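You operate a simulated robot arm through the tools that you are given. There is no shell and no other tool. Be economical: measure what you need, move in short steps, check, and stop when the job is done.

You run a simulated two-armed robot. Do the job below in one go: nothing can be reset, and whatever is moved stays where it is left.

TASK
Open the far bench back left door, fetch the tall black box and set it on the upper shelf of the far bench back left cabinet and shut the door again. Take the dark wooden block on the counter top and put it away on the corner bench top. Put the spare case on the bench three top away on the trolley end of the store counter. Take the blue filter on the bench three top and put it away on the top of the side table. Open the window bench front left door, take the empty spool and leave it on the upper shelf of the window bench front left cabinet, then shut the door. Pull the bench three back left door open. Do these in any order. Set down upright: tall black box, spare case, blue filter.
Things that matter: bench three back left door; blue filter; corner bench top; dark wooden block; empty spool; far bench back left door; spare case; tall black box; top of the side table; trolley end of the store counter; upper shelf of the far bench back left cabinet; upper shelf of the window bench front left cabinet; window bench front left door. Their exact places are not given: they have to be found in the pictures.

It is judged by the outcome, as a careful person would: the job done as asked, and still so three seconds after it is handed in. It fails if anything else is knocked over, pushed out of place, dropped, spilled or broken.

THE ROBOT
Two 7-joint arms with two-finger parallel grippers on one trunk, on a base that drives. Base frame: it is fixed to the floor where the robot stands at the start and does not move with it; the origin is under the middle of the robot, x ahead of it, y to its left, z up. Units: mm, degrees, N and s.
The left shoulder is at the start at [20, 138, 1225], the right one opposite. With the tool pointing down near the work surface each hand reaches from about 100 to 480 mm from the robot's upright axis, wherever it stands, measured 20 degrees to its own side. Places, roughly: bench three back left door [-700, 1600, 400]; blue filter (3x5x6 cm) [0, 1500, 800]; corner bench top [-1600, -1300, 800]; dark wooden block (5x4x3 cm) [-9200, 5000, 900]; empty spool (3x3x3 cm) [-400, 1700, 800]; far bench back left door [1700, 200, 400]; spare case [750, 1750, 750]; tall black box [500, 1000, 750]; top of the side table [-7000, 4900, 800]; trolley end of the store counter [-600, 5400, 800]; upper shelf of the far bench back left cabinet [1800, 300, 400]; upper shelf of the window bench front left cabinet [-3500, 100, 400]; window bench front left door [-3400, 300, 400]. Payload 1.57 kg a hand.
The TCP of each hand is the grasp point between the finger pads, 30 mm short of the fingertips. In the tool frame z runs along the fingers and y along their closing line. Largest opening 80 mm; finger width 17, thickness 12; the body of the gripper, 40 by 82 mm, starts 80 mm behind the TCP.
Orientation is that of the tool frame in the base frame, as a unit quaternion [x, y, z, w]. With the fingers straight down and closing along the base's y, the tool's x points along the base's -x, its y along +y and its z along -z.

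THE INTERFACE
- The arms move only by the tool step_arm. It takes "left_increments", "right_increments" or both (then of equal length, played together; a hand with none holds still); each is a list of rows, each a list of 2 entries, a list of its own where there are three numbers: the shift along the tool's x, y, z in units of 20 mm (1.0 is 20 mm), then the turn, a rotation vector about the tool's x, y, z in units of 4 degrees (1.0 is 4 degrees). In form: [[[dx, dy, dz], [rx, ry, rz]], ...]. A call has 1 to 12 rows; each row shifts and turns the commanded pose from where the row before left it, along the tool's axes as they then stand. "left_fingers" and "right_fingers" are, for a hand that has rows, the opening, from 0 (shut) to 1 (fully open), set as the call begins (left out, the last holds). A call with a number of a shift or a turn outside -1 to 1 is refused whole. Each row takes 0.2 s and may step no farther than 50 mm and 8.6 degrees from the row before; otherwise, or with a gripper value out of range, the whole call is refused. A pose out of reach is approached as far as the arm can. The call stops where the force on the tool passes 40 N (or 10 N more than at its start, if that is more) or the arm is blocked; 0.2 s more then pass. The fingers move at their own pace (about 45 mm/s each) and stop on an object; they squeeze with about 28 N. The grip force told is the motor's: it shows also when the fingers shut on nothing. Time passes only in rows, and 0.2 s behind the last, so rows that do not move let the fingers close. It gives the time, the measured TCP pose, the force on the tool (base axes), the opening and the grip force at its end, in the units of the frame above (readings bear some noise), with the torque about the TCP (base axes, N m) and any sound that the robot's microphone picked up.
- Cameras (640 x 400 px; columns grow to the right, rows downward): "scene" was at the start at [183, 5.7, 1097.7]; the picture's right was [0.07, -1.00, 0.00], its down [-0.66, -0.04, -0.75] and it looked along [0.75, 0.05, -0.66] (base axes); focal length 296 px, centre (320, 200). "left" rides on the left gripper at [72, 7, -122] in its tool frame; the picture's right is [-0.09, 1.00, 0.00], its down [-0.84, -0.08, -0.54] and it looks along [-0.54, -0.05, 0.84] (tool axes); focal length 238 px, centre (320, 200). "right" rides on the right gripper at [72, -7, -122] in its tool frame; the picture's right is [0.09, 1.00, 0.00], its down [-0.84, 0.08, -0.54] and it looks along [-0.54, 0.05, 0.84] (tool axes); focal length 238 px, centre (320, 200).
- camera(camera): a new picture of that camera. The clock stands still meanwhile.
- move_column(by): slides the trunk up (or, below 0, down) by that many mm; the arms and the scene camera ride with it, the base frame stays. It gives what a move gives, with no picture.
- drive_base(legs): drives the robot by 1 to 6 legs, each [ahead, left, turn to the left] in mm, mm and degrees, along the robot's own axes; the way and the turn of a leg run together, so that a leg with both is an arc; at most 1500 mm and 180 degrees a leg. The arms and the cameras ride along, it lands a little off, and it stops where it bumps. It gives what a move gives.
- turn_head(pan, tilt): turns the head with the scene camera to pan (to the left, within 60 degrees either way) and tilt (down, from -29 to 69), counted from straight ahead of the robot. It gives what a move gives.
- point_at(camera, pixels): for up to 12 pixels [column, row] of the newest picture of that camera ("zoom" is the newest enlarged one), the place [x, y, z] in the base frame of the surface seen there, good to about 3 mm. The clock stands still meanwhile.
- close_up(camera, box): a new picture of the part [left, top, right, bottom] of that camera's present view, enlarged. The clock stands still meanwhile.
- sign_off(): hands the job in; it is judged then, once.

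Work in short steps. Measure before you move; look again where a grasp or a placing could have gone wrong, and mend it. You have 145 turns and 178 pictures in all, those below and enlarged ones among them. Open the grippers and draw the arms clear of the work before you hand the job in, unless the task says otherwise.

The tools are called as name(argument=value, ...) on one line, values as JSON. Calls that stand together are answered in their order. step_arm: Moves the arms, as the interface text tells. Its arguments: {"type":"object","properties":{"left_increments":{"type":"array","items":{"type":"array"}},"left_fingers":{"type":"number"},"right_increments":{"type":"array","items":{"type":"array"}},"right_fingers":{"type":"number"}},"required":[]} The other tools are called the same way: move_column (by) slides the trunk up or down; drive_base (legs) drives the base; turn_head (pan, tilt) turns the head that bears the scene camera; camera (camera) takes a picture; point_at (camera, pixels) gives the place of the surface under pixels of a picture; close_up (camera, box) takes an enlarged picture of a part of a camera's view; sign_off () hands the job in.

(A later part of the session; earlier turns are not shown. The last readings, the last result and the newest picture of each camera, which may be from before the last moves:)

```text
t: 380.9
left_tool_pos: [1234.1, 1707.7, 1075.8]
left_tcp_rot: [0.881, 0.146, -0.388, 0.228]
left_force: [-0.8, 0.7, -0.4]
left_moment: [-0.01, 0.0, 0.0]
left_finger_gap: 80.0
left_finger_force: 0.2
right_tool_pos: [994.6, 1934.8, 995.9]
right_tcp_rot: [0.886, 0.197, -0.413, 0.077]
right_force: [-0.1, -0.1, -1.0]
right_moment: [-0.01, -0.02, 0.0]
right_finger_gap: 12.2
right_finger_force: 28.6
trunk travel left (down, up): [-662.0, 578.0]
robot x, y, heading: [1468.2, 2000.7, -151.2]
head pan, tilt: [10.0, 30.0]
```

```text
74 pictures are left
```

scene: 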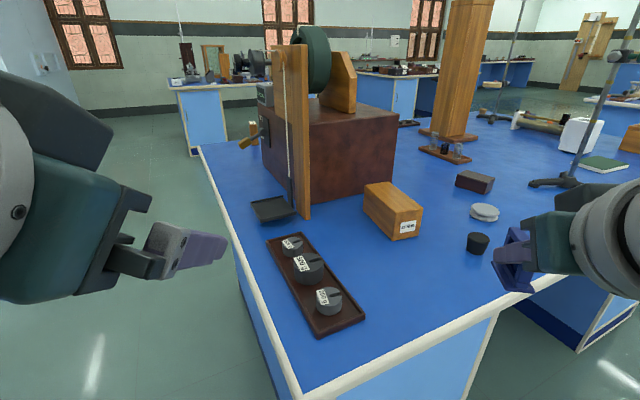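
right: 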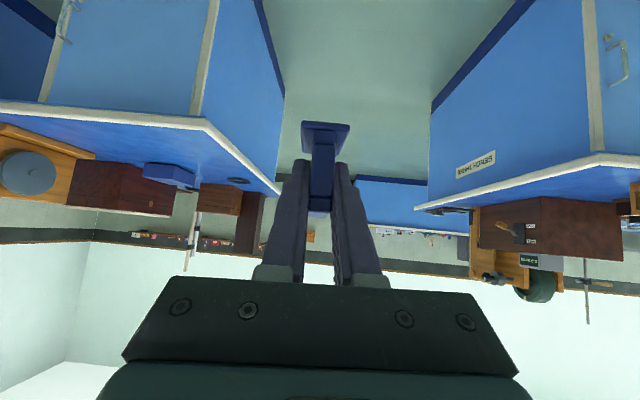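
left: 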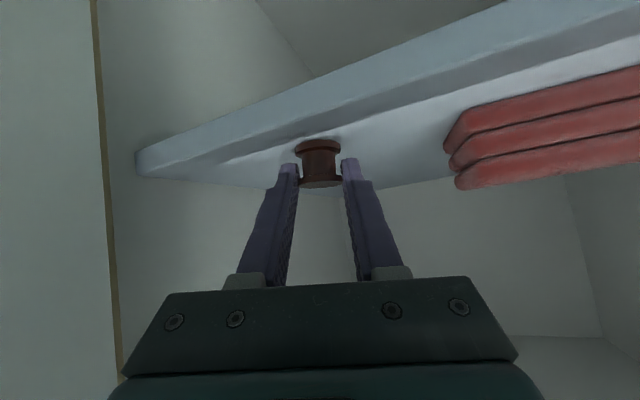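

A labelled wooden case stands at (393,210); I zoom to read it and measure.

close_up(camera="scene", box=[340, 160, 500, 260])

point_at(camera="scene", pixels=[[367, 188], [388, 183], [421, 206], [398, 215], [397, 238], [420, 230], [365, 205], [298, 396], [490, 315], [478, 240], [310, 330]])

```text
4.00 times, centred on (420, 210) of scene
```

zoom: 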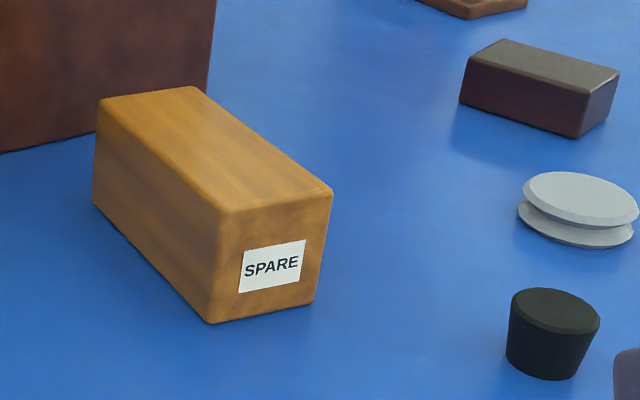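

```text
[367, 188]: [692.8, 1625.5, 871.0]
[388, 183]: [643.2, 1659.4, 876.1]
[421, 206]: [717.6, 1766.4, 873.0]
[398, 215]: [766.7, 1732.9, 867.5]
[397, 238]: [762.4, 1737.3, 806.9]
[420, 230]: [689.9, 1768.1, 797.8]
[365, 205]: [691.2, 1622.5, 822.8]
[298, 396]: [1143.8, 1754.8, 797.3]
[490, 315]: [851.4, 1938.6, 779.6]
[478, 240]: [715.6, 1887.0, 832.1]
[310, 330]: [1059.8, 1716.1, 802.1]
```

It reads SPARE: 131×60×76 mm, long axis at ~55°, centre (705,1696). I extend the left hand 120 mm and take out its 20° roll.

step_arm(left_increments=[[[-0.613, 0.03, 0.789], [0, 0, 0]], [[-0.613, 0.03, 0.789], [0, 0, 0]], [[-0.613, 0.03, 0.789], [0, 0, 0]], [[-0.613, 0.03, 0.789], [0, 0, 0]], [[-0.613, 0.03, 0.789], [0, 0, 0]], [[-0.613, 0.03, 0.789], [0, 0, 0]]])

step_arm(left_increments=[[[0, 0, 0], [0, 0, -0.9]], [[0, 0, 0], [0, 0, -0.9]], [[0, 0, 0], [0, 0, -0.9]], [[0, 0, 0], [0, 0, -0.9]], [[0, 0, 0], [0, 0, -0.9]], [[0, 0, 0], [0, 0, -0.75]]])

```text
t: 382.3
left_tool_pos: [1125.2, 1652.1, 1078.8]
left_tcp_rot: [0.881, 0.146, -0.391, 0.224]
left_force: [-0.6, -1.1, 0.4]
left_moment: [0.01, -0.03, -0.03]
left_finger_gap: 80.0
left_finger_force: 0.0
right_tool_pos: [996.1, 1935.3, 997.0]
right_tcp_rot: [0.886, 0.196, -0.413, 0.076]
right_force: [-0.4, -0.7, 0.7]
right_moment: [0.02, 0.0, 0.04]
right_finger_gap: 12.2
right_finger_force: 27.4
trunk travel left (down, up): [-662.0, 578.0]
robot x, y, heading: [1470.5, 2001.1, -151.4]
head pan, tilt: [10.0, 30.0]
```

```text
t: 383.9
left_tool_pos: [1139.4, 1623.6, 1073.8]
left_tcp_rot: [0.838, 0.293, -0.417, 0.196]
left_force: [0.2, -0.3, -0.7]
left_moment: [0.02, 0.0, 0.01]
left_finger_gap: 80.1
left_finger_force: 0.1
right_tool_pos: [995.0, 1935.3, 997.1]
right_tcp_rot: [0.886, 0.197, -0.412, 0.076]
right_force: [-0.1, -0.6, 0.6]
right_moment: [0.01, 0.0, -0.03]
right_finger_gap: 12.2
right_finger_force: 28.2
trunk travel left (down, up): [-662.0, 578.0]
robot x, y, heading: [1467.4, 1996.3, -151.4]
head pan, tilt: [10.0, 30.0]
stopped in row 6 (left hand): the arm was blocked; the commanded pose is now the measured one
```

Roll is nearly gone. Before driving in I measure the second retort stand (base (555,183), rod (595,110)) and other obstacles on the rear right part.

camera(camera="scene")

point_at(camera="scene", pixels=[[555, 183], [577, 172], [584, 145], [597, 110], [474, 182], [485, 210], [478, 240], [600, 165], [575, 135], [450, 110]])

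```text
72 pictures are left
```

scene: 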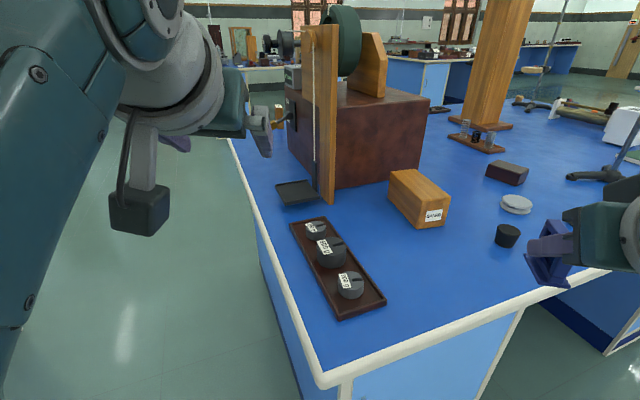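

```text
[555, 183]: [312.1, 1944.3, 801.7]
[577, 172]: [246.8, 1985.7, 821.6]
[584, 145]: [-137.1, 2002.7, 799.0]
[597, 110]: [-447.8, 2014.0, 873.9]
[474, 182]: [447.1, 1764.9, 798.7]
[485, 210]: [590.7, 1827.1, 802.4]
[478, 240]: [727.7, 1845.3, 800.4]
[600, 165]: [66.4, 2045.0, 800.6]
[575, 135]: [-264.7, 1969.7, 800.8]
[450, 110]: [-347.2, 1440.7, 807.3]
```

Obstacles are low apart from the stand far to the right. I drive to a standoff behind the bench facing the case (turning 10° left), then check.

drive_base(legs=[[139, -396, 0], [0, 0, 10.4]])

turn_head(pan=20, tilt=40)

camera(camera="scene")

camera(camera="left")

```text
t: 387.2
left_tool_pos: [899.3, 1855.2, 1073.6]
left_tcp_rot: [0.808, 0.368, -0.397, 0.234]
left_force: [0.1, -0.5, -0.3]
left_moment: [0.01, 0.03, -0.01]
left_finger_gap: 80.1
left_finger_force: 0.1
right_tool_pos: [700.4, 2132.4, 997.0]
right_tcp_rot: [0.864, 0.277, -0.404, 0.114]
right_force: [0.0, 0.2, -0.5]
right_moment: [0.01, 0.02, 0.02]
right_finger_gap: 12.6
right_finger_force: 27.8
trunk travel left (down, up): [-662.0, 578.0]
robot x, y, heading: [1157.1, 2283.1, -140.8]
head pan, tilt: [10.0, 30.0]
```

```text
t: 388.0
left_tool_pos: [899.7, 1852.1, 1073.9]
left_tcp_rot: [0.808, 0.368, -0.396, 0.235]
left_force: [-0.7, 0.7, 0.0]
left_moment: [-0.01, 0.0, -0.04]
left_finger_gap: 80.1
left_finger_force: 0.1
right_tool_pos: [701.3, 2133.1, 997.6]
right_tcp_rot: [0.864, 0.278, -0.404, 0.114]
right_force: [-0.7, 0.5, -0.1]
right_moment: [0.0, 0.0, 0.01]
right_finger_gap: 12.3
right_finger_force: 27.9
trunk travel left (down, up): [-662.0, 578.0]
robot x, y, heading: [1149.6, 2280.7, -140.7]
head pan, tilt: [20.0, 40.0]
```

```text
71 pictures are left
```

scene: 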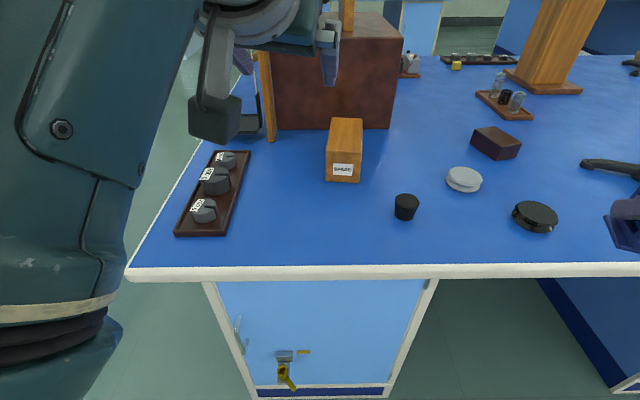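

```text
70 pictures are left
```

left: 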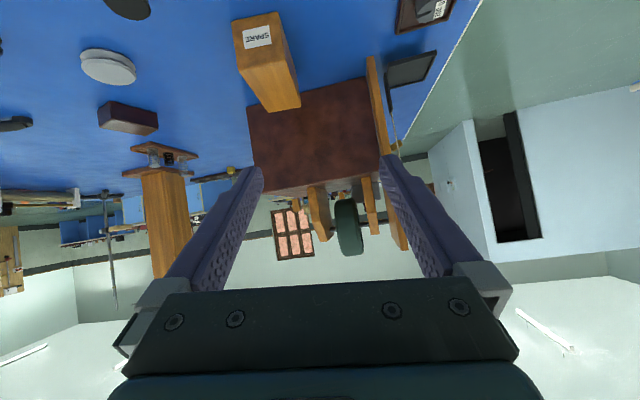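

Hand heading is 235°, matching the case. I measure the case's top corners from both cameras.

point_at(camera="left", pixels=[[246, 57], [278, 50], [270, 108], [298, 103], [238, 25], [280, 20]])

point_at(camera="scene", pixels=[[330, 154], [359, 154], [334, 121], [361, 121], [405, 198], [345, 140]])

```text
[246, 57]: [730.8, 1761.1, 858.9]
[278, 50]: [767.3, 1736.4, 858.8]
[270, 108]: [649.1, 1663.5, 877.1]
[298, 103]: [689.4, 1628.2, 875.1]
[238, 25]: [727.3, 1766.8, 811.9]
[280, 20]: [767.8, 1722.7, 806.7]
```

```text
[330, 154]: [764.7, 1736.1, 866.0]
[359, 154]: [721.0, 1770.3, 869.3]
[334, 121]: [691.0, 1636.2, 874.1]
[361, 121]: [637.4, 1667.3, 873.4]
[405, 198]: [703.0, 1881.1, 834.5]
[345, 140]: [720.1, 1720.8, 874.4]
```

Centre confirmed (705,1700). I drive 247 mm in, lower the trunk 80 mm and check.

drive_base(legs=[[247, -4, 0]])

move_column(by=-80)

camera(camera="left")

camera(camera="scene")

```text
t: 389.8
left_tool_pos: [711.9, 1702.5, 1073.5]
left_tcp_rot: [0.807, 0.37, -0.396, 0.236]
left_force: [0.5, 0.5, 0.5]
left_moment: [-0.04, 0.0, -0.02]
left_finger_gap: 80.1
left_finger_force: 0.1
right_tool_pos: [509.7, 1981.3, 997.0]
right_tcp_rot: [0.864, 0.277, -0.404, 0.114]
right_force: [0.7, -0.7, -0.8]
right_moment: [0.01, -0.03, -0.02]
right_finger_gap: 12.3
right_finger_force: 28.2
trunk travel left (down, up): [-662.0, 578.0]
robot x, y, heading: [963.2, 2130.3, -141.0]
head pan, tilt: [20.0, 40.0]
```

```text
t: 390.9
left_tool_pos: [712.2, 1700.3, 993.7]
left_tcp_rot: [0.807, 0.369, -0.395, 0.236]
left_force: [0.5, 0.7, 0.4]
left_moment: [0.02, -0.02, 0.0]
left_finger_gap: 80.1
left_finger_force: 0.1
right_tool_pos: [509.5, 1982.3, 915.7]
right_tcp_rot: [0.864, 0.278, -0.404, 0.114]
right_force: [-0.7, -0.1, -1.1]
right_moment: [0.0, -0.04, 0.0]
right_finger_gap: 12.1
right_finger_force: 28.6
trunk travel left (down, up): [-582.0, 658.0]
robot x, y, heading: [964.2, 2129.9, -140.8]
head pan, tilt: [20.0, 40.0]
```

```text
69 pictures are left
```

left: 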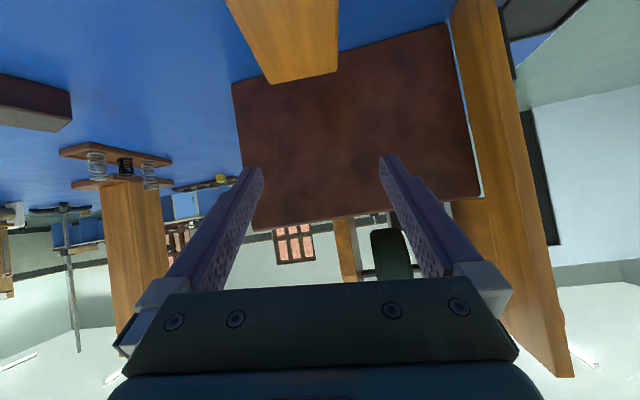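

```text
68 pictures are left
```

scene: 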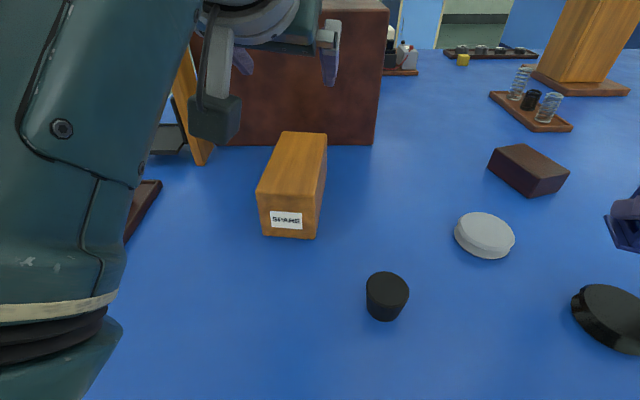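

Hand is 6 mm left of the case's centreline; I shift it and descend 80 mm, then check alignment before straddling.

step_arm(left_increments=[[[0, -0.3, 0], [0, 0, -0.6]], [[0.814, -0.088, 0.576], [0, 0, -0.5]], [[0.814, -0.06, 0.576], [0, 0, 0]], [[0.814, -0.06, 0.576], [0, 0, 0]], [[0.814, -0.06, 0.576], [0, 0, 0]]])

camera(camera="left")

```text
t: 392.1
left_tool_pos: [710.2, 1694.4, 917.7]
left_tcp_rot: [0.788, 0.398, -0.406, 0.236]
left_force: [0.0, 0.4, -0.7]
left_moment: [-0.01, -0.02, -0.03]
left_finger_gap: 80.0
left_finger_force: 0.0
right_tool_pos: [510.5, 1981.1, 916.7]
right_tcp_rot: [0.864, 0.278, -0.404, 0.114]
right_force: [0.7, 0.1, 0.0]
right_moment: [0.02, -0.01, 0.03]
right_finger_gap: 12.3
right_finger_force: 28.0
trunk travel left (down, up): [-582.0, 658.0]
robot x, y, heading: [963.7, 2131.3, -140.6]
head pan, tilt: [20.0, 40.0]
```

```text
67 pictures are left
```

left: 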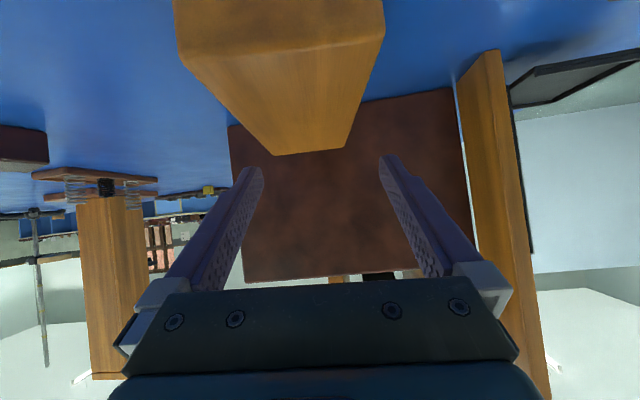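

The hand is ~8–10 mm left and 2–3° off the case's axis. I correct and descend the remaining 65 mm.

step_arm(left_increments=[[[0, -0.5, 0], [0.61, -0.04, 0.43]], [[0.814, -0.06, 0.576], [0, 0, 0]]])

camera(camera="left")

```text
t: 392.7
left_tool_pos: [697.5, 1702.5, 896.7]
left_tcp_rot: [0.8, 0.375, -0.413, 0.223]
left_force: [4.3, 2.1, 9.1]
left_moment: [-0.36, -0.27, 0.25]
left_finger_gap: 79.8
left_finger_force: 0.1
right_tool_pos: [509.9, 1981.6, 916.6]
right_tcp_rot: [0.864, 0.278, -0.403, 0.115]
right_force: [-0.6, 0.2, -0.3]
right_moment: [0.01, -0.03, 0.0]
right_finger_gap: 12.2
right_finger_force: 27.9
trunk travel left (down, up): [-582.0, 658.0]
robot x, y, heading: [963.5, 2130.1, -140.7]
head pan, tilt: [20.0, 40.0]
```

```text
66 pictures are left
```

left: 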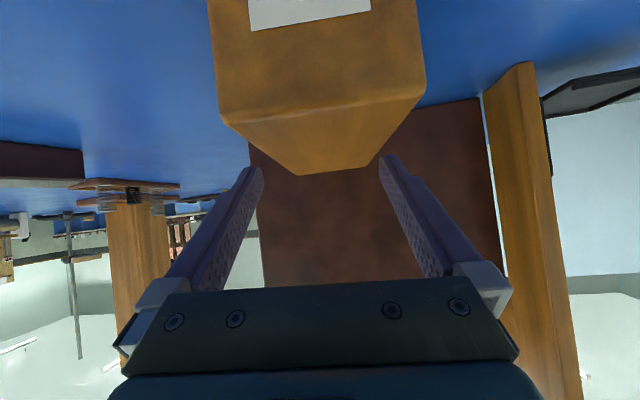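

Contact: the hand now is 7 mm too far right. I raise 20 mm, shift back 7 mm left, and look.

step_arm(left_increments=[[[-0.814, 0.06, -0.576], [0, 0, 0]], [[0, 0.35, 0], [0, 0, 0]]])

camera(camera="left")

point_at(camera="left", pixels=[[215, 80], [400, 70], [290, 165], [360, 160]])

```text
t: 393.3
left_tool_pos: [705.8, 1702.6, 911.7]
left_tcp_rot: [0.804, 0.373, -0.407, 0.222]
left_force: [1.0, -0.2, -0.2]
left_moment: [-0.03, 0.03, -0.01]
left_finger_gap: 80.0
left_finger_force: 0.1
right_tool_pos: [509.8, 1980.8, 916.8]
right_tcp_rot: [0.864, 0.278, -0.404, 0.115]
right_force: [-0.3, 0.0, -0.4]
right_moment: [0.03, 0.02, 0.01]
right_finger_gap: 12.5
right_finger_force: 28.5
trunk travel left (down, up): [-582.0, 658.0]
robot x, y, heading: [957.6, 2127.4, -140.7]
head pan, tilt: [20.0, 40.0]
```

```text
65 pictures are left
```

left: 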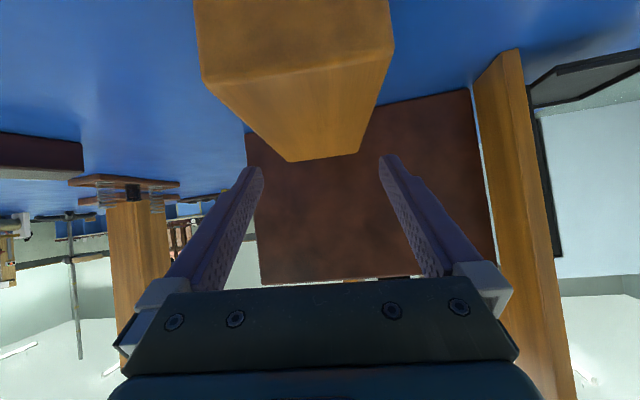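

```text
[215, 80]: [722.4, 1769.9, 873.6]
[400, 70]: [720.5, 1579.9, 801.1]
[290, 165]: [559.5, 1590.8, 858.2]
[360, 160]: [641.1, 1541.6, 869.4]
```

Measure the case's corners again with pixels slightly inside.

point_at(camera="left", pixels=[[218, 85], [384, 55], [295, 155], [352, 148], [300, 100]])

```text
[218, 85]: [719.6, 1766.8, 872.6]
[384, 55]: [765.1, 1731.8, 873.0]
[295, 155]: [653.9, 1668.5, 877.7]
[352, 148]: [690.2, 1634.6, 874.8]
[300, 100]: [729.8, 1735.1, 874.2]
```

Aligned within 2 mm and 1°. I descend 57 mm with the arm.

step_arm(left_increments=[[[0.814, 0.04, 0.576], [0, 0, 0]], [[0.814, -0.05, 0.576], [0, 0, 0]], [[0.77, -0.05, 0.54], [0, 0, 0]]])

camera(camera="left")

```text
t: 394.1
left_tool_pos: [706.7, 1703.6, 851.9]
left_tcp_rot: [0.804, 0.372, -0.408, 0.22]
left_force: [0.6, -0.5, 0.6]
left_moment: [-0.01, 0.0, 0.03]
left_finger_gap: 80.0
left_finger_force: 0.0
right_tool_pos: [509.5, 1980.6, 917.8]
right_tcp_rot: [0.864, 0.278, -0.403, 0.114]
right_force: [-0.9, -0.2, -0.2]
right_moment: [0.0, 0.03, 0.02]
right_finger_gap: 12.2
right_finger_force: 28.4
trunk travel left (down, up): [-582.0, 658.0]
robot x, y, heading: [965.5, 2129.6, -140.5]
head pan, tilt: [20.0, 40.0]
```

```text
64 pictures are left
```

left: 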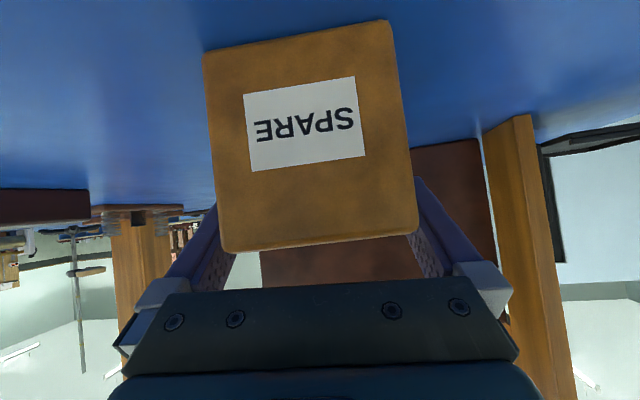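

The case is straddled without contact. Close and lift.

step_arm(left_increments=[[[0, 0, 0], [0, 0, 0]], [[0, 0, 0], [0, 0, 0]], [[0, 0, 0], [0, 0, 0]], [[0, 0, 0], [0, 0, 0]], [[0, 0, 0], [0, 0, 0]]], left_fingers=0)

move_column(by=130)

camera(camera="left")

```text
t: 395.3
left_tool_pos: [708.0, 1700.5, 854.4]
left_tcp_rot: [0.801, 0.377, -0.409, 0.221]
left_force: [-0.1, 0.6, -1.0]
left_moment: [0.05, 0.0, 0.01]
left_finger_gap: 70.7
left_finger_force: 28.1
right_tool_pos: [510.2, 1981.6, 916.8]
right_tcp_rot: [0.864, 0.279, -0.403, 0.115]
right_force: [0.0, -0.5, -0.1]
right_moment: [-0.01, 0.01, -0.04]
right_finger_gap: 12.1
right_finger_force: 28.0
trunk travel left (down, up): [-582.0, 658.0]
robot x, y, heading: [963.6, 2131.5, -141.0]
head pan, tilt: [20.0, 40.0]
```

```text
t: 396.9
left_tool_pos: [707.5, 1702.9, 982.0]
left_tcp_rot: [0.803, 0.376, -0.406, 0.221]
left_force: [0.3, -0.3, -2.9]
left_moment: [0.05, -0.02, -0.03]
left_finger_gap: 70.7
left_finger_force: 28.1
right_tool_pos: [510.2, 1980.8, 1045.5]
right_tcp_rot: [0.864, 0.279, -0.403, 0.114]
right_force: [0.2, 0.5, -1.1]
right_moment: [-0.03, 0.03, 0.0]
right_finger_gap: 12.1
right_finger_force: 27.8
trunk travel left (down, up): [-712.0, 528.0]
robot x, y, heading: [965.8, 2132.4, -140.8]
head pan, tilt: [20.0, 40.0]
```

```text
63 pictures are left
```

left: 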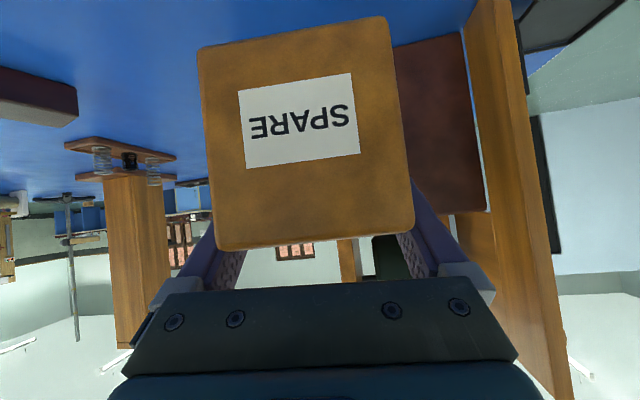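

The case is held (70.7 mm) and lifted. I back off, turn to face the store counter and drive left toward its trolley end.

drive_base(legs=[[-400, 0, 0], [0, 0, -159], [0, 1400, 0], [0, 1400, 0]])

turn_head(pan=10, tilt=25)

camera(camera="scene")

```text
t: 419.2
left_tool_pos: [-1015.9, 4343.1, 983.4]
left_tcp_rot: [-0.502, 0.73, 0.284, 0.366]
left_force: [-0.2, 0.5, -3.3]
left_moment: [-0.04, 0.03, -0.01]
left_finger_gap: 70.6
left_finger_force: 28.0
right_tool_pos: [-737.6, 4142.9, 1046.0]
right_tcp_rot: [-0.417, 0.807, 0.179, 0.378]
right_force: [-0.7, -0.6, -0.6]
right_moment: [0.0, 0.01, 0.02]
right_finger_gap: 12.4
right_finger_force: 28.1
trunk travel left (down, up): [-712.0, 528.0]
robot x, y, heading: [-1116.3, 3857.0, 58.1]
head pan, tilt: [20.0, 40.0]
```

```text
t: 419.9
left_tool_pos: [-1017.6, 4345.5, 984.2]
left_tcp_rot: [-0.5, 0.73, 0.288, 0.366]
left_force: [-0.3, -0.3, -3.4]
left_moment: [-0.04, 0.01, -0.01]
left_finger_gap: 70.6
left_finger_force: 27.7
right_tool_pos: [-737.1, 4142.5, 1046.7]
right_tcp_rot: [-0.417, 0.806, 0.179, 0.379]
right_force: [0.3, -0.2, -0.6]
right_moment: [0.03, 0.0, -0.01]
right_finger_gap: 12.4
right_finger_force: 27.6
trunk travel left (down, up): [-712.0, 528.0]
robot x, y, heading: [-1116.3, 3855.9, 58.0]
head pan, tilt: [10.0, 25.0]
```

```text
62 pictures are left
```

scene: 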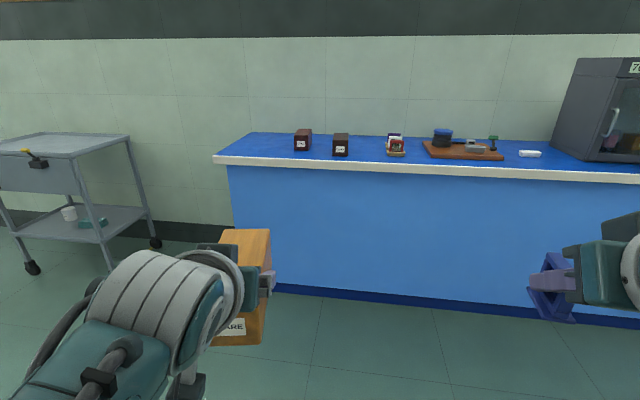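

The counter's trolley end is free between the left edge and the first box at (303,140). Measure.

point_at(camera="scene", pixels=[[222, 158], [260, 148], [285, 152], [303, 152], [245, 137], [320, 160], [400, 168], [290, 135], [340, 157]])

```text
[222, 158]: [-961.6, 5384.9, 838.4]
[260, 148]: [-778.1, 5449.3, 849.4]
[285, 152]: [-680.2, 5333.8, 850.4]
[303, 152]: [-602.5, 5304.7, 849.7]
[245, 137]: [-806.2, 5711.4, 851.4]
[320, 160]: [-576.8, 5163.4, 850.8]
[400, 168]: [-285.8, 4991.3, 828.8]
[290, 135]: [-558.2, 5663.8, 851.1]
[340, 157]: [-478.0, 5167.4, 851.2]
```

Counter top z 851, front edge n≈4180, first box at (-602,5304). Target case centre (-711,5387). I drive 1000 ahead, 294 left and check.

drive_base(legs=[[600, 0, 0], [400, 294, 0]])

turn_head(pan=15, tilt=40)

camera(camera="scene")

camera(camera="left")

```text
t: 425.9
left_tool_pos: [-736.0, 5352.0, 983.2]
left_tcp_rot: [-0.5, 0.731, 0.287, 0.364]
left_force: [0.7, -0.1, -2.9]
left_moment: [-0.03, 0.0, 0.02]
left_finger_gap: 70.3
left_finger_force: 27.9
right_tool_pos: [-456.0, 5147.2, 1047.0]
right_tcp_rot: [-0.415, 0.807, 0.179, 0.379]
right_force: [0.1, 0.1, -0.5]
right_moment: [0.0, -0.01, -0.05]
right_finger_gap: 12.2
right_finger_force: 27.9
trunk travel left (down, up): [-712.0, 528.0]
robot x, y, heading: [-836.1, 4860.3, 58.0]
head pan, tilt: [10.0, 25.0]
```

```text
t: 426.6
left_tool_pos: [-735.7, 5352.6, 982.4]
left_tcp_rot: [-0.499, 0.732, 0.288, 0.364]
left_force: [-0.2, -0.5, -3.1]
left_moment: [-0.03, 0.04, -0.03]
left_finger_gap: 70.4
left_finger_force: 27.8
right_tool_pos: [-456.0, 5146.2, 1046.5]
right_tcp_rot: [-0.416, 0.807, 0.178, 0.379]
right_force: [0.2, -0.6, -0.7]
right_moment: [0.02, -0.02, 0.04]
right_finger_gap: 12.2
right_finger_force: 28.2
trunk travel left (down, up): [-712.0, 528.0]
robot x, y, heading: [-836.8, 4861.1, 58.2]
head pan, tilt: [15.0, 40.0]
```

```text
61 pictures are left
```

scene: 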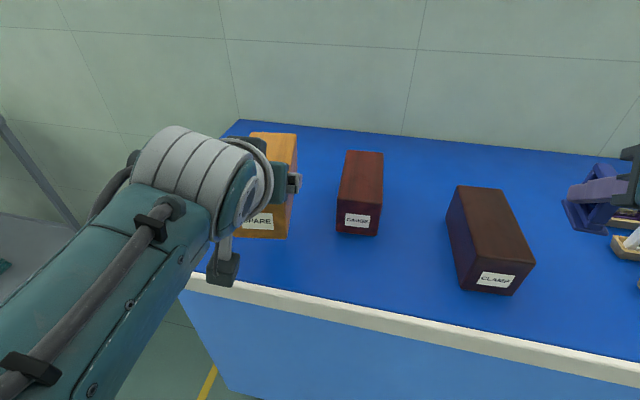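

```text
60 pictures are left
```

left: 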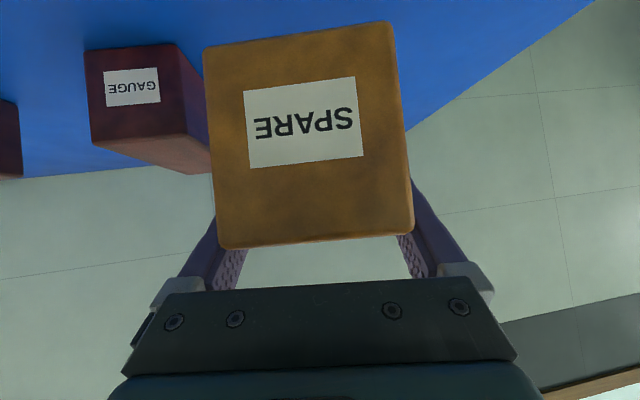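

The neighbour is the GAUGE case; I measure its left side and the counter's left/front edge to check the gap.

point_at(camera="scene", pixels=[[346, 155], [338, 205], [337, 230], [300, 270], [190, 283], [240, 125], [360, 152], [376, 235]])

```text
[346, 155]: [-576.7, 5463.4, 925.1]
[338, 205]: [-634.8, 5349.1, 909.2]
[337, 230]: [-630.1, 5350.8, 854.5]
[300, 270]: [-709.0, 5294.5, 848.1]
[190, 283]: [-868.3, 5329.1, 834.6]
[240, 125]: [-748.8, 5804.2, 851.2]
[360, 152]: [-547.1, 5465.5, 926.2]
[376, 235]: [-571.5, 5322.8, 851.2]
```

The gap to GAUGE is about 40 mm. I go 45 mm deeper and lower the case to the counter.

drive_base(legs=[[45, 3, 0]])

move_column(by=-68)

move_column(by=-4)

move_column(by=-3)

camera(camera="scene")

```text
t: 427.5
left_tool_pos: [-717.1, 5391.0, 982.1]
left_tcp_rot: [-0.5, 0.731, 0.288, 0.364]
left_force: [-0.4, 0.2, -3.6]
left_moment: [-0.03, 0.01, 0.04]
left_finger_gap: 70.4
left_finger_force: 27.7
right_tool_pos: [-436.0, 5184.9, 1047.8]
right_tcp_rot: [-0.415, 0.807, 0.178, 0.379]
right_force: [-0.2, 0.0, -0.2]
right_moment: [0.0, -0.02, 0.0]
right_finger_gap: 12.2
right_finger_force: 28.0
trunk travel left (down, up): [-712.0, 528.0]
robot x, y, heading: [-818.0, 4898.9, 58.0]
head pan, tilt: [15.0, 40.0]
```

```text
t: 428.6
left_tool_pos: [-717.2, 5391.0, 916.0]
left_tcp_rot: [-0.499, 0.732, 0.289, 0.364]
left_force: [0.6, 0.0, -2.2]
left_moment: [-0.05, 0.01, 0.04]
left_finger_gap: 70.2
left_finger_force: 27.6
right_tool_pos: [-436.9, 5185.7, 978.9]
right_tcp_rot: [-0.415, 0.808, 0.178, 0.379]
right_force: [0.0, 0.2, 0.2]
right_moment: [0.02, 0.0, -0.02]
right_finger_gap: 12.3
right_finger_force: 28.4
trunk travel left (down, up): [-644.0, 596.0]
robot x, y, heading: [-817.1, 4897.8, 58.1]
head pan, tilt: [15.0, 40.0]
```

```text
t: 429.1
left_tool_pos: [-717.3, 5391.1, 910.2]
left_tcp_rot: [-0.497, 0.733, 0.287, 0.365]
left_force: [0.4, 0.0, -3.4]
left_moment: [0.01, 0.05, -0.01]
left_finger_gap: 70.2
left_finger_force: 27.8
right_tool_pos: [-436.5, 5184.0, 974.9]
right_tcp_rot: [-0.415, 0.808, 0.178, 0.379]
right_force: [0.1, -0.4, -0.8]
right_moment: [0.01, 0.0, 0.01]
right_finger_gap: 12.1
right_finger_force: 28.0
trunk travel left (down, up): [-640.0, 600.0]
robot x, y, heading: [-820.0, 4900.2, 57.7]
head pan, tilt: [15.0, 40.0]
```

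```text
t: 429.6
left_tool_pos: [-717.3, 5390.9, 908.8]
left_tcp_rot: [-0.499, 0.732, 0.288, 0.364]
left_force: [-0.4, 0.8, -3.2]
left_moment: [-0.04, -0.02, 0.01]
left_finger_gap: 70.0
left_finger_force: 28.2
right_tool_pos: [-436.2, 5185.0, 971.0]
right_tcp_rot: [-0.415, 0.807, 0.179, 0.379]
right_force: [-0.7, -0.1, -1.1]
right_moment: [0.02, 0.0, -0.01]
right_finger_gap: 12.2
right_finger_force: 27.7
trunk travel left (down, up): [-637.0, 603.0]
robot x, y, heading: [-818.0, 4901.2, 57.8]
head pan, tilt: [15.0, 40.0]
```

```text
59 pictures are left
```

scene: 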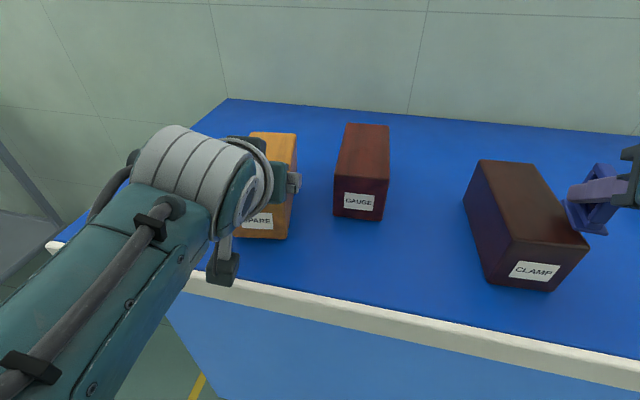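

No contact yet; the filter in the right hand is near the CLAMP case, so I raise the right hand 60 mm first, then lower in small steps.

step_arm(right_increments=[[[-0.75, 0, -0.65], [0, 0, 0]], [[-0.75, 0, -0.65], [0, 0, 0]], [[-0.75, 0, -0.65], [0, 0, 0]]])

move_column(by=-3)

move_column(by=-2)

move_column(by=-2)

```text
t: 430.4
left_tool_pos: [-716.9, 5390.3, 907.3]
left_tcp_rot: [-0.499, 0.732, 0.288, 0.364]
left_force: [0.1, -0.4, -3.9]
left_moment: [-0.01, 0.03, 0.01]
left_finger_gap: 70.0
left_finger_force: 28.1
right_tool_pos: [-437.8, 5186.3, 1030.8]
right_tcp_rot: [-0.416, 0.807, 0.179, 0.38]
right_force: [-1.2, -0.7, -0.9]
right_moment: [0.0, 0.0, -0.01]
right_finger_gap: 12.4
right_finger_force: 27.4
trunk travel left (down, up): [-637.0, 603.0]
robot x, y, heading: [-819.2, 4900.6, 57.9]
head pan, tilt: [15.0, 40.0]
```

```text
t: 431.0
left_tool_pos: [-717.6, 5390.5, 904.9]
left_tcp_rot: [-0.499, 0.732, 0.288, 0.364]
left_force: [-0.1, 0.2, -2.0]
left_moment: [-0.07, -0.01, 0.03]
left_finger_gap: 70.2
left_finger_force: 27.8
right_tool_pos: [-437.4, 5186.2, 1028.9]
right_tcp_rot: [-0.415, 0.808, 0.178, 0.38]
right_force: [0.2, -0.7, -0.2]
right_moment: [-0.04, -0.02, -0.03]
right_finger_gap: 12.5
right_finger_force: 28.1
trunk travel left (down, up): [-634.0, 606.0]
robot x, y, heading: [-819.3, 4894.0, 57.8]
head pan, tilt: [15.0, 40.0]
```

```text
t: 431.5
left_tool_pos: [-717.9, 5392.5, 903.4]
left_tcp_rot: [-0.498, 0.731, 0.289, 0.367]
left_force: [-0.9, -1.6, 3.5]
left_moment: [0.32, -0.35, -0.03]
left_finger_gap: 70.1
left_finger_force: 27.5
right_tool_pos: [-437.3, 5185.2, 1026.3]
right_tcp_rot: [-0.414, 0.808, 0.177, 0.38]
right_force: [0.2, -0.2, -0.4]
right_moment: [0.0, -0.01, 0.02]
right_finger_gap: 12.1
right_finger_force: 28.0
trunk travel left (down, up): [-632.0, 608.0]
robot x, y, heading: [-822.7, 4899.9, 58.1]
head pan, tilt: [15.0, 40.0]
```

```text
t: 432.0
left_tool_pos: [-716.5, 5392.9, 905.0]
left_tcp_rot: [-0.498, 0.73, 0.289, 0.367]
left_force: [-4.0, -8.3, 21.2]
left_moment: [-0.65, -0.58, -0.2]
left_finger_gap: 70.1
left_finger_force: 28.4
right_tool_pos: [-438.0, 5187.1, 1022.8]
right_tcp_rot: [-0.415, 0.808, 0.179, 0.379]
right_force: [0.4, -0.4, -0.1]
right_moment: [0.05, -0.02, 0.02]
right_finger_gap: 12.1
right_finger_force: 27.7
trunk travel left (down, up): [-630.0, 610.0]
robot x, y, heading: [-818.7, 4896.8, 58.0]
head pan, tilt: [15.0, 40.0]
```

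Firm contact. I open the left hand and raise straight up with the trunk.

step_arm(left_increments=[[[0, 0, 0], [0, 0, 0]], [[0, 0, 0], [0, 0, 0]], [[0, 0, 0], [0, 0, 0]]], left_fingers=1)

move_column(by=110)

drive_base(legs=[[-350, 0, 0]])

camera(camera="scene")

```text
t: 432.8
left_tool_pos: [-716.7, 5390.3, 901.1]
left_tcp_rot: [-0.499, 0.732, 0.289, 0.364]
left_force: [-0.6, 0.1, 0.5]
left_moment: [0.0, -0.01, -0.01]
left_finger_gap: 80.2
left_finger_force: 0.0
right_tool_pos: [-437.2, 5186.0, 1024.1]
right_tcp_rot: [-0.415, 0.808, 0.178, 0.379]
right_force: [-0.4, -0.1, -0.8]
right_moment: [0.01, -0.03, -0.03]
right_finger_gap: 12.2
right_finger_force: 28.1
trunk travel left (down, up): [-630.0, 610.0]
robot x, y, heading: [-819.5, 4895.5, 58.2]
head pan, tilt: [15.0, 40.0]
```

```text
t: 434.2
left_tool_pos: [-716.8, 5390.9, 1010.7]
left_tcp_rot: [-0.499, 0.731, 0.289, 0.365]
left_force: [-0.4, -0.2, -0.8]
left_moment: [0.02, -0.01, 0.01]
left_finger_gap: 80.0
left_finger_force: 0.0
right_tool_pos: [-437.7, 5186.5, 1133.7]
right_tcp_rot: [-0.414, 0.808, 0.178, 0.38]
right_force: [-0.5, -0.6, 0.0]
right_moment: [-0.02, 0.02, 0.05]
right_finger_gap: 12.2
right_finger_force: 28.1
trunk travel left (down, up): [-740.0, 500.0]
robot x, y, heading: [-815.7, 4899.6, 57.9]
head pan, tilt: [15.0, 40.0]
```

```text
t: 436.5
left_tool_pos: [-901.2, 5098.7, 1012.4]
left_tcp_rot: [-0.501, 0.73, 0.29, 0.363]
left_force: [0.5, 0.3, 0.0]
left_moment: [-0.01, -0.01, -0.02]
left_finger_gap: 80.1
left_finger_force: 0.1
right_tool_pos: [-621.2, 4896.0, 1134.0]
right_tcp_rot: [-0.417, 0.806, 0.179, 0.379]
right_force: [0.9, -1.0, -1.2]
right_moment: [0.0, 0.01, 0.01]
right_finger_gap: 12.4
right_finger_force: 28.2
trunk travel left (down, up): [-740.0, 500.0]
robot x, y, heading: [-1002.8, 4605.7, 58.0]
head pan, tilt: [15.0, 40.0]
```

```text
58 pictures are left
```

scene: 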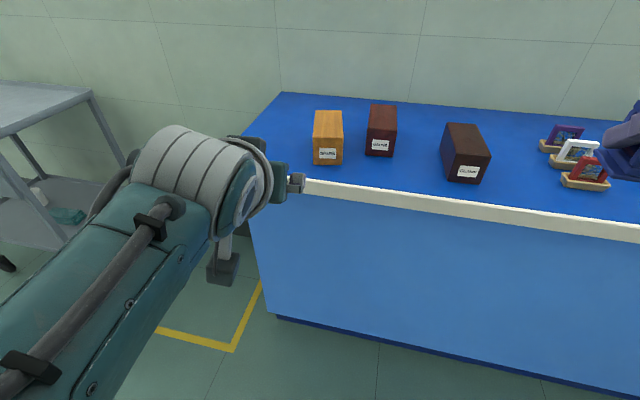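

The case stands upright beside GAUGE. Now I turn left to look along the room for the side table.

drive_base(legs=[[-500, 0, 0], [0, 0, 100]])

turn_head(pan=5, tilt=12)

camera(camera="scene")

close_up(camera="scene", box=[160, 80, 480, 280])

```text
t: 443.6
left_tool_pos: [-1767.6, 4185.7, 1011.1]
left_tcp_rot: [0.881, -0.084, -0.465, -0.01]
left_force: [-0.4, 0.0, -0.3]
left_moment: [0.01, -0.07, 0.0]
left_finger_gap: 79.9
left_finger_force: 0.1
right_tool_pos: [-1616.1, 4498.0, 1135.0]
right_tcp_rot: [0.886, -0.197, -0.405, -0.105]
right_force: [-0.1, 0.5, 0.5]
right_moment: [-0.01, 0.0, 0.01]
right_finger_gap: 12.3
right_finger_force: 28.3
trunk travel left (down, up): [-740.0, 500.0]
robot x, y, heading: [-1265.8, 4174.8, 158.5]
head pan, tilt: [15.0, 40.0]
```

```text
t: 444.6
left_tool_pos: [-1768.5, 4185.1, 1011.1]
left_tcp_rot: [0.881, -0.085, -0.465, -0.011]
left_force: [-0.3, 0.2, 0.5]
left_moment: [0.04, 0.02, 0.0]
left_finger_gap: 80.2
left_finger_force: 0.1
right_tool_pos: [-1616.5, 4500.0, 1133.7]
right_tcp_rot: [0.886, -0.197, -0.406, -0.105]
right_force: [0.3, 0.5, -0.8]
right_moment: [-0.03, 0.06, 0.01]
right_finger_gap: 11.9
right_finger_force: 28.2
trunk travel left (down, up): [-740.0, 500.0]
robot x, y, heading: [-1263.4, 4176.4, 158.6]
head pan, tilt: [5.0, 12.0]
```

```text
57 pictures are left
```

scene: 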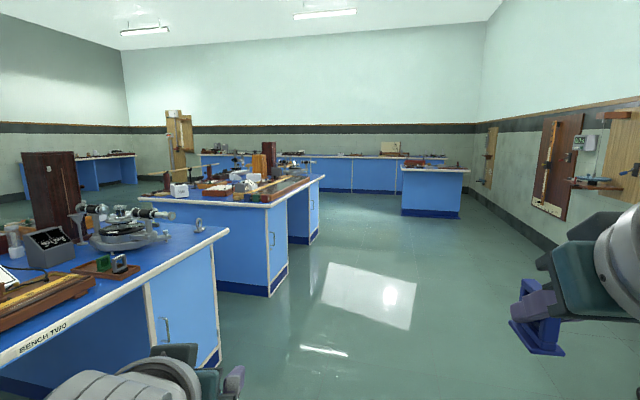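

```text
2.00 times, centred on (320, 180) of scene
```

zoom: 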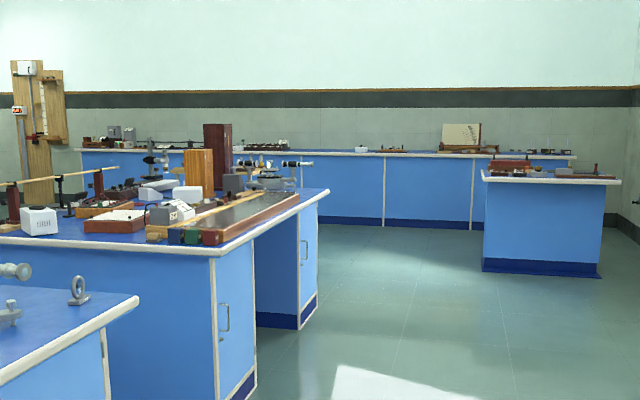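

I measure the small blue table at (435,180) and the far counter behind it.

point_at(camera="scene", pixels=[[405, 171], [465, 172], [430, 212], [435, 166], [410, 165], [440, 159], [350, 158], [300, 158], [435, 190], [270, 290], [318, 240]])

close_up(camera="scene", box=[390, 140, 480, 196])

close_up(camera="scene", box=[200, 135, 460, 200])

```text
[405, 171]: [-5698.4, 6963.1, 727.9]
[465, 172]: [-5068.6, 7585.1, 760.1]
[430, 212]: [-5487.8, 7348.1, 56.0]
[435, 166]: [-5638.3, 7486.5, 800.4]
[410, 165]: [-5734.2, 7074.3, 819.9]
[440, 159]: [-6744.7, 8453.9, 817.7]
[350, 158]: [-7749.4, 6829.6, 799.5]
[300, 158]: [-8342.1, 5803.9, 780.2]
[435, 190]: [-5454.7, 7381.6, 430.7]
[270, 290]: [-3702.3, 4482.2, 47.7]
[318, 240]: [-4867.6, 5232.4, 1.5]
```

```text
7.11 times, centred on (435, 168) of scene
```

zoom: 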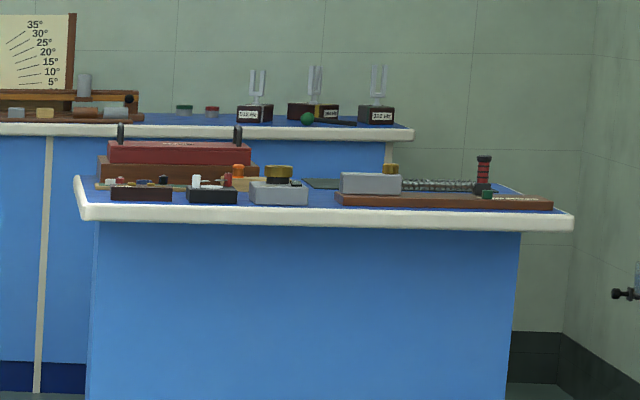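

```text
2.46 times, centred on (330, 168) of scene
```

zoom: 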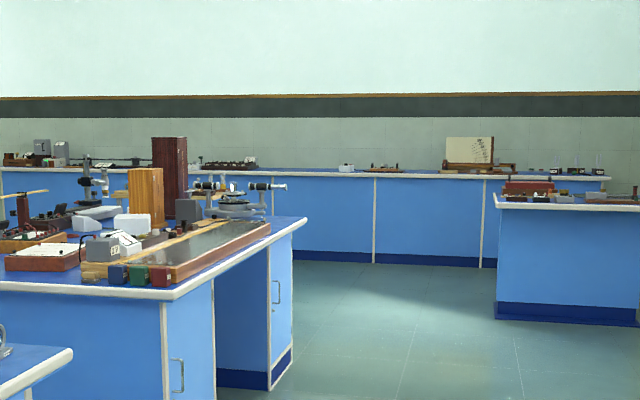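

That small counter is elsewhere; the side table (-7000,4900) must stand beyond bench one. I drive along the rear aisle and look from there.

drive_base(legs=[[0, 0, -8.6], [1400, 150, 0], [1500, 150, 0], [1400, 0, 0], [0, 0, 60]])

turn_head(pan=0, tilt=20)

camera(camera="scene")

```text
refused: leg 3 is longer than a leg can be; nothing moved
```

```text
t: 445.3
left_tool_pos: [-1768.1, 4185.1, 1011.6]
left_tcp_rot: [0.881, -0.084, -0.465, -0.012]
left_force: [0.6, -0.2, -0.1]
left_moment: [0.02, 0.0, 0.05]
left_finger_gap: 79.8
left_finger_force: 0.1
right_tool_pos: [-1616.4, 4497.1, 1134.1]
right_tcp_rot: [0.887, -0.198, -0.405, -0.105]
right_force: [0.6, 0.6, 0.4]
right_moment: [0.0, 0.01, -0.04]
right_finger_gap: 11.9
right_finger_force: 28.2
trunk travel left (down, up): [-740.0, 500.0]
robot x, y, heading: [-1264.6, 4178.1, 158.6]
head pan, tilt: [0.0, 20.0]
```

```text
53 pictures are left
```

scene: 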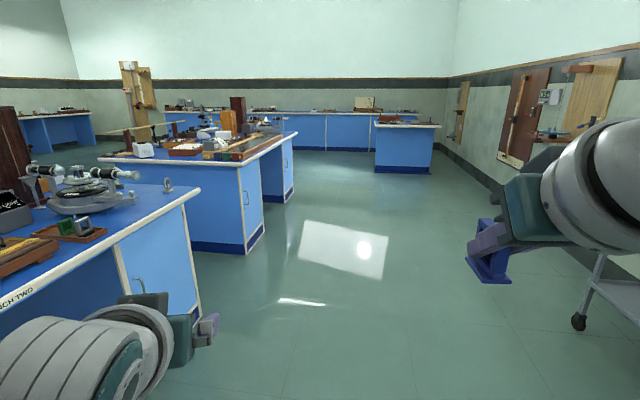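

A leg was just too long; I repeat with legs under 1500 mm.

drive_base(legs=[[0, 0, -8.6], [1450, 140, 0], [1450, 140, 0], [1450, 0, 0], [0, 0, 60]])

camera(camera="scene")

```text
t: 469.4
left_tool_pos: [-5477.2, 5726.2, 1011.7]
left_tcp_rot: [0.829, 0.311, -0.423, 0.193]
left_force: [-0.9, -0.3, -0.5]
left_moment: [-0.01, 0.03, -0.03]
left_finger_gap: 79.9
left_finger_force: 0.0
right_tool_pos: [-5631.7, 6037.4, 1134.2]
right_tcp_rot: [0.883, 0.212, -0.41, 0.083]
right_force: [-0.5, 0.0, -0.9]
right_moment: [-0.01, 0.01, 0.03]
right_finger_gap: 12.2
right_finger_force: 27.8
trunk travel left (down, up): [-740.0, 500.0]
robot x, y, heading: [-5163.0, 6116.7, -149.4]
head pan, tilt: [0.0, 20.0]
```

```text
52 pictures are left
```

scene: 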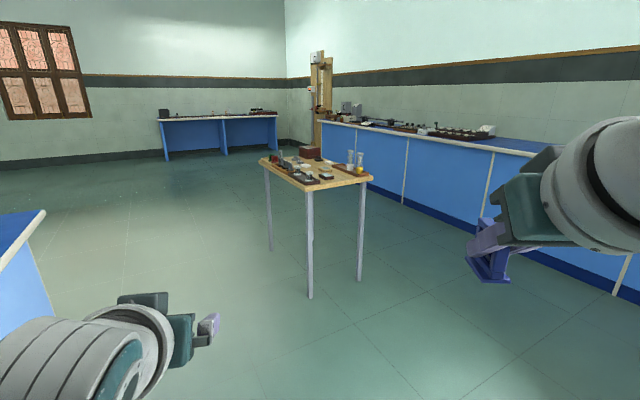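

The side table stands at (315,175), the wall counter to its right. Zoom on both and measure.

close_up(camera="scene", box=[250, 135, 390, 222])

point_at(camera="scene", pixels=[[263, 160], [370, 177], [309, 187], [290, 162], [345, 178], [330, 170], [320, 160], [310, 296], [360, 280]])

close_up(camera="scene", box=[310, 95, 510, 160])

```text
4.57 times, centred on (320, 178) of scene
```

zoom: 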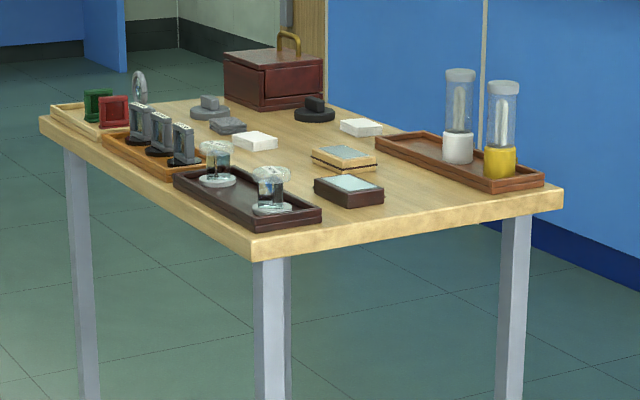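

```text
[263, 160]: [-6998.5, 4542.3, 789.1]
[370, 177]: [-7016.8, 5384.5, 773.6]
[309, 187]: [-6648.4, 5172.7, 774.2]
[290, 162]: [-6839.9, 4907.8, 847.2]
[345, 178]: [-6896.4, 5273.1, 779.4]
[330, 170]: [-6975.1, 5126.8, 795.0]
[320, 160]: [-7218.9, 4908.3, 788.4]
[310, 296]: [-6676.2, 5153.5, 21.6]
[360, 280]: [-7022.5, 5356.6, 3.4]
```

```text
3.20 times, centred on (410, 128) of scene
```

zoom: 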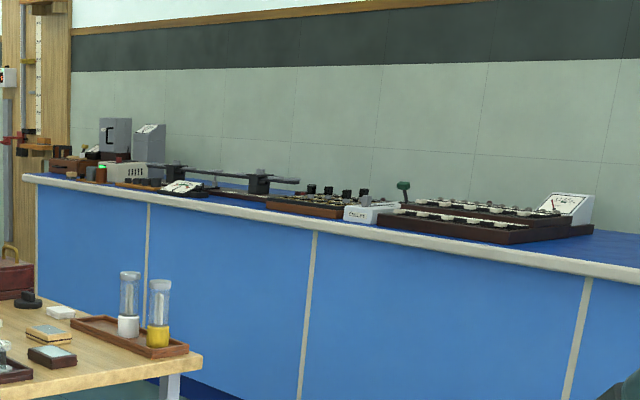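

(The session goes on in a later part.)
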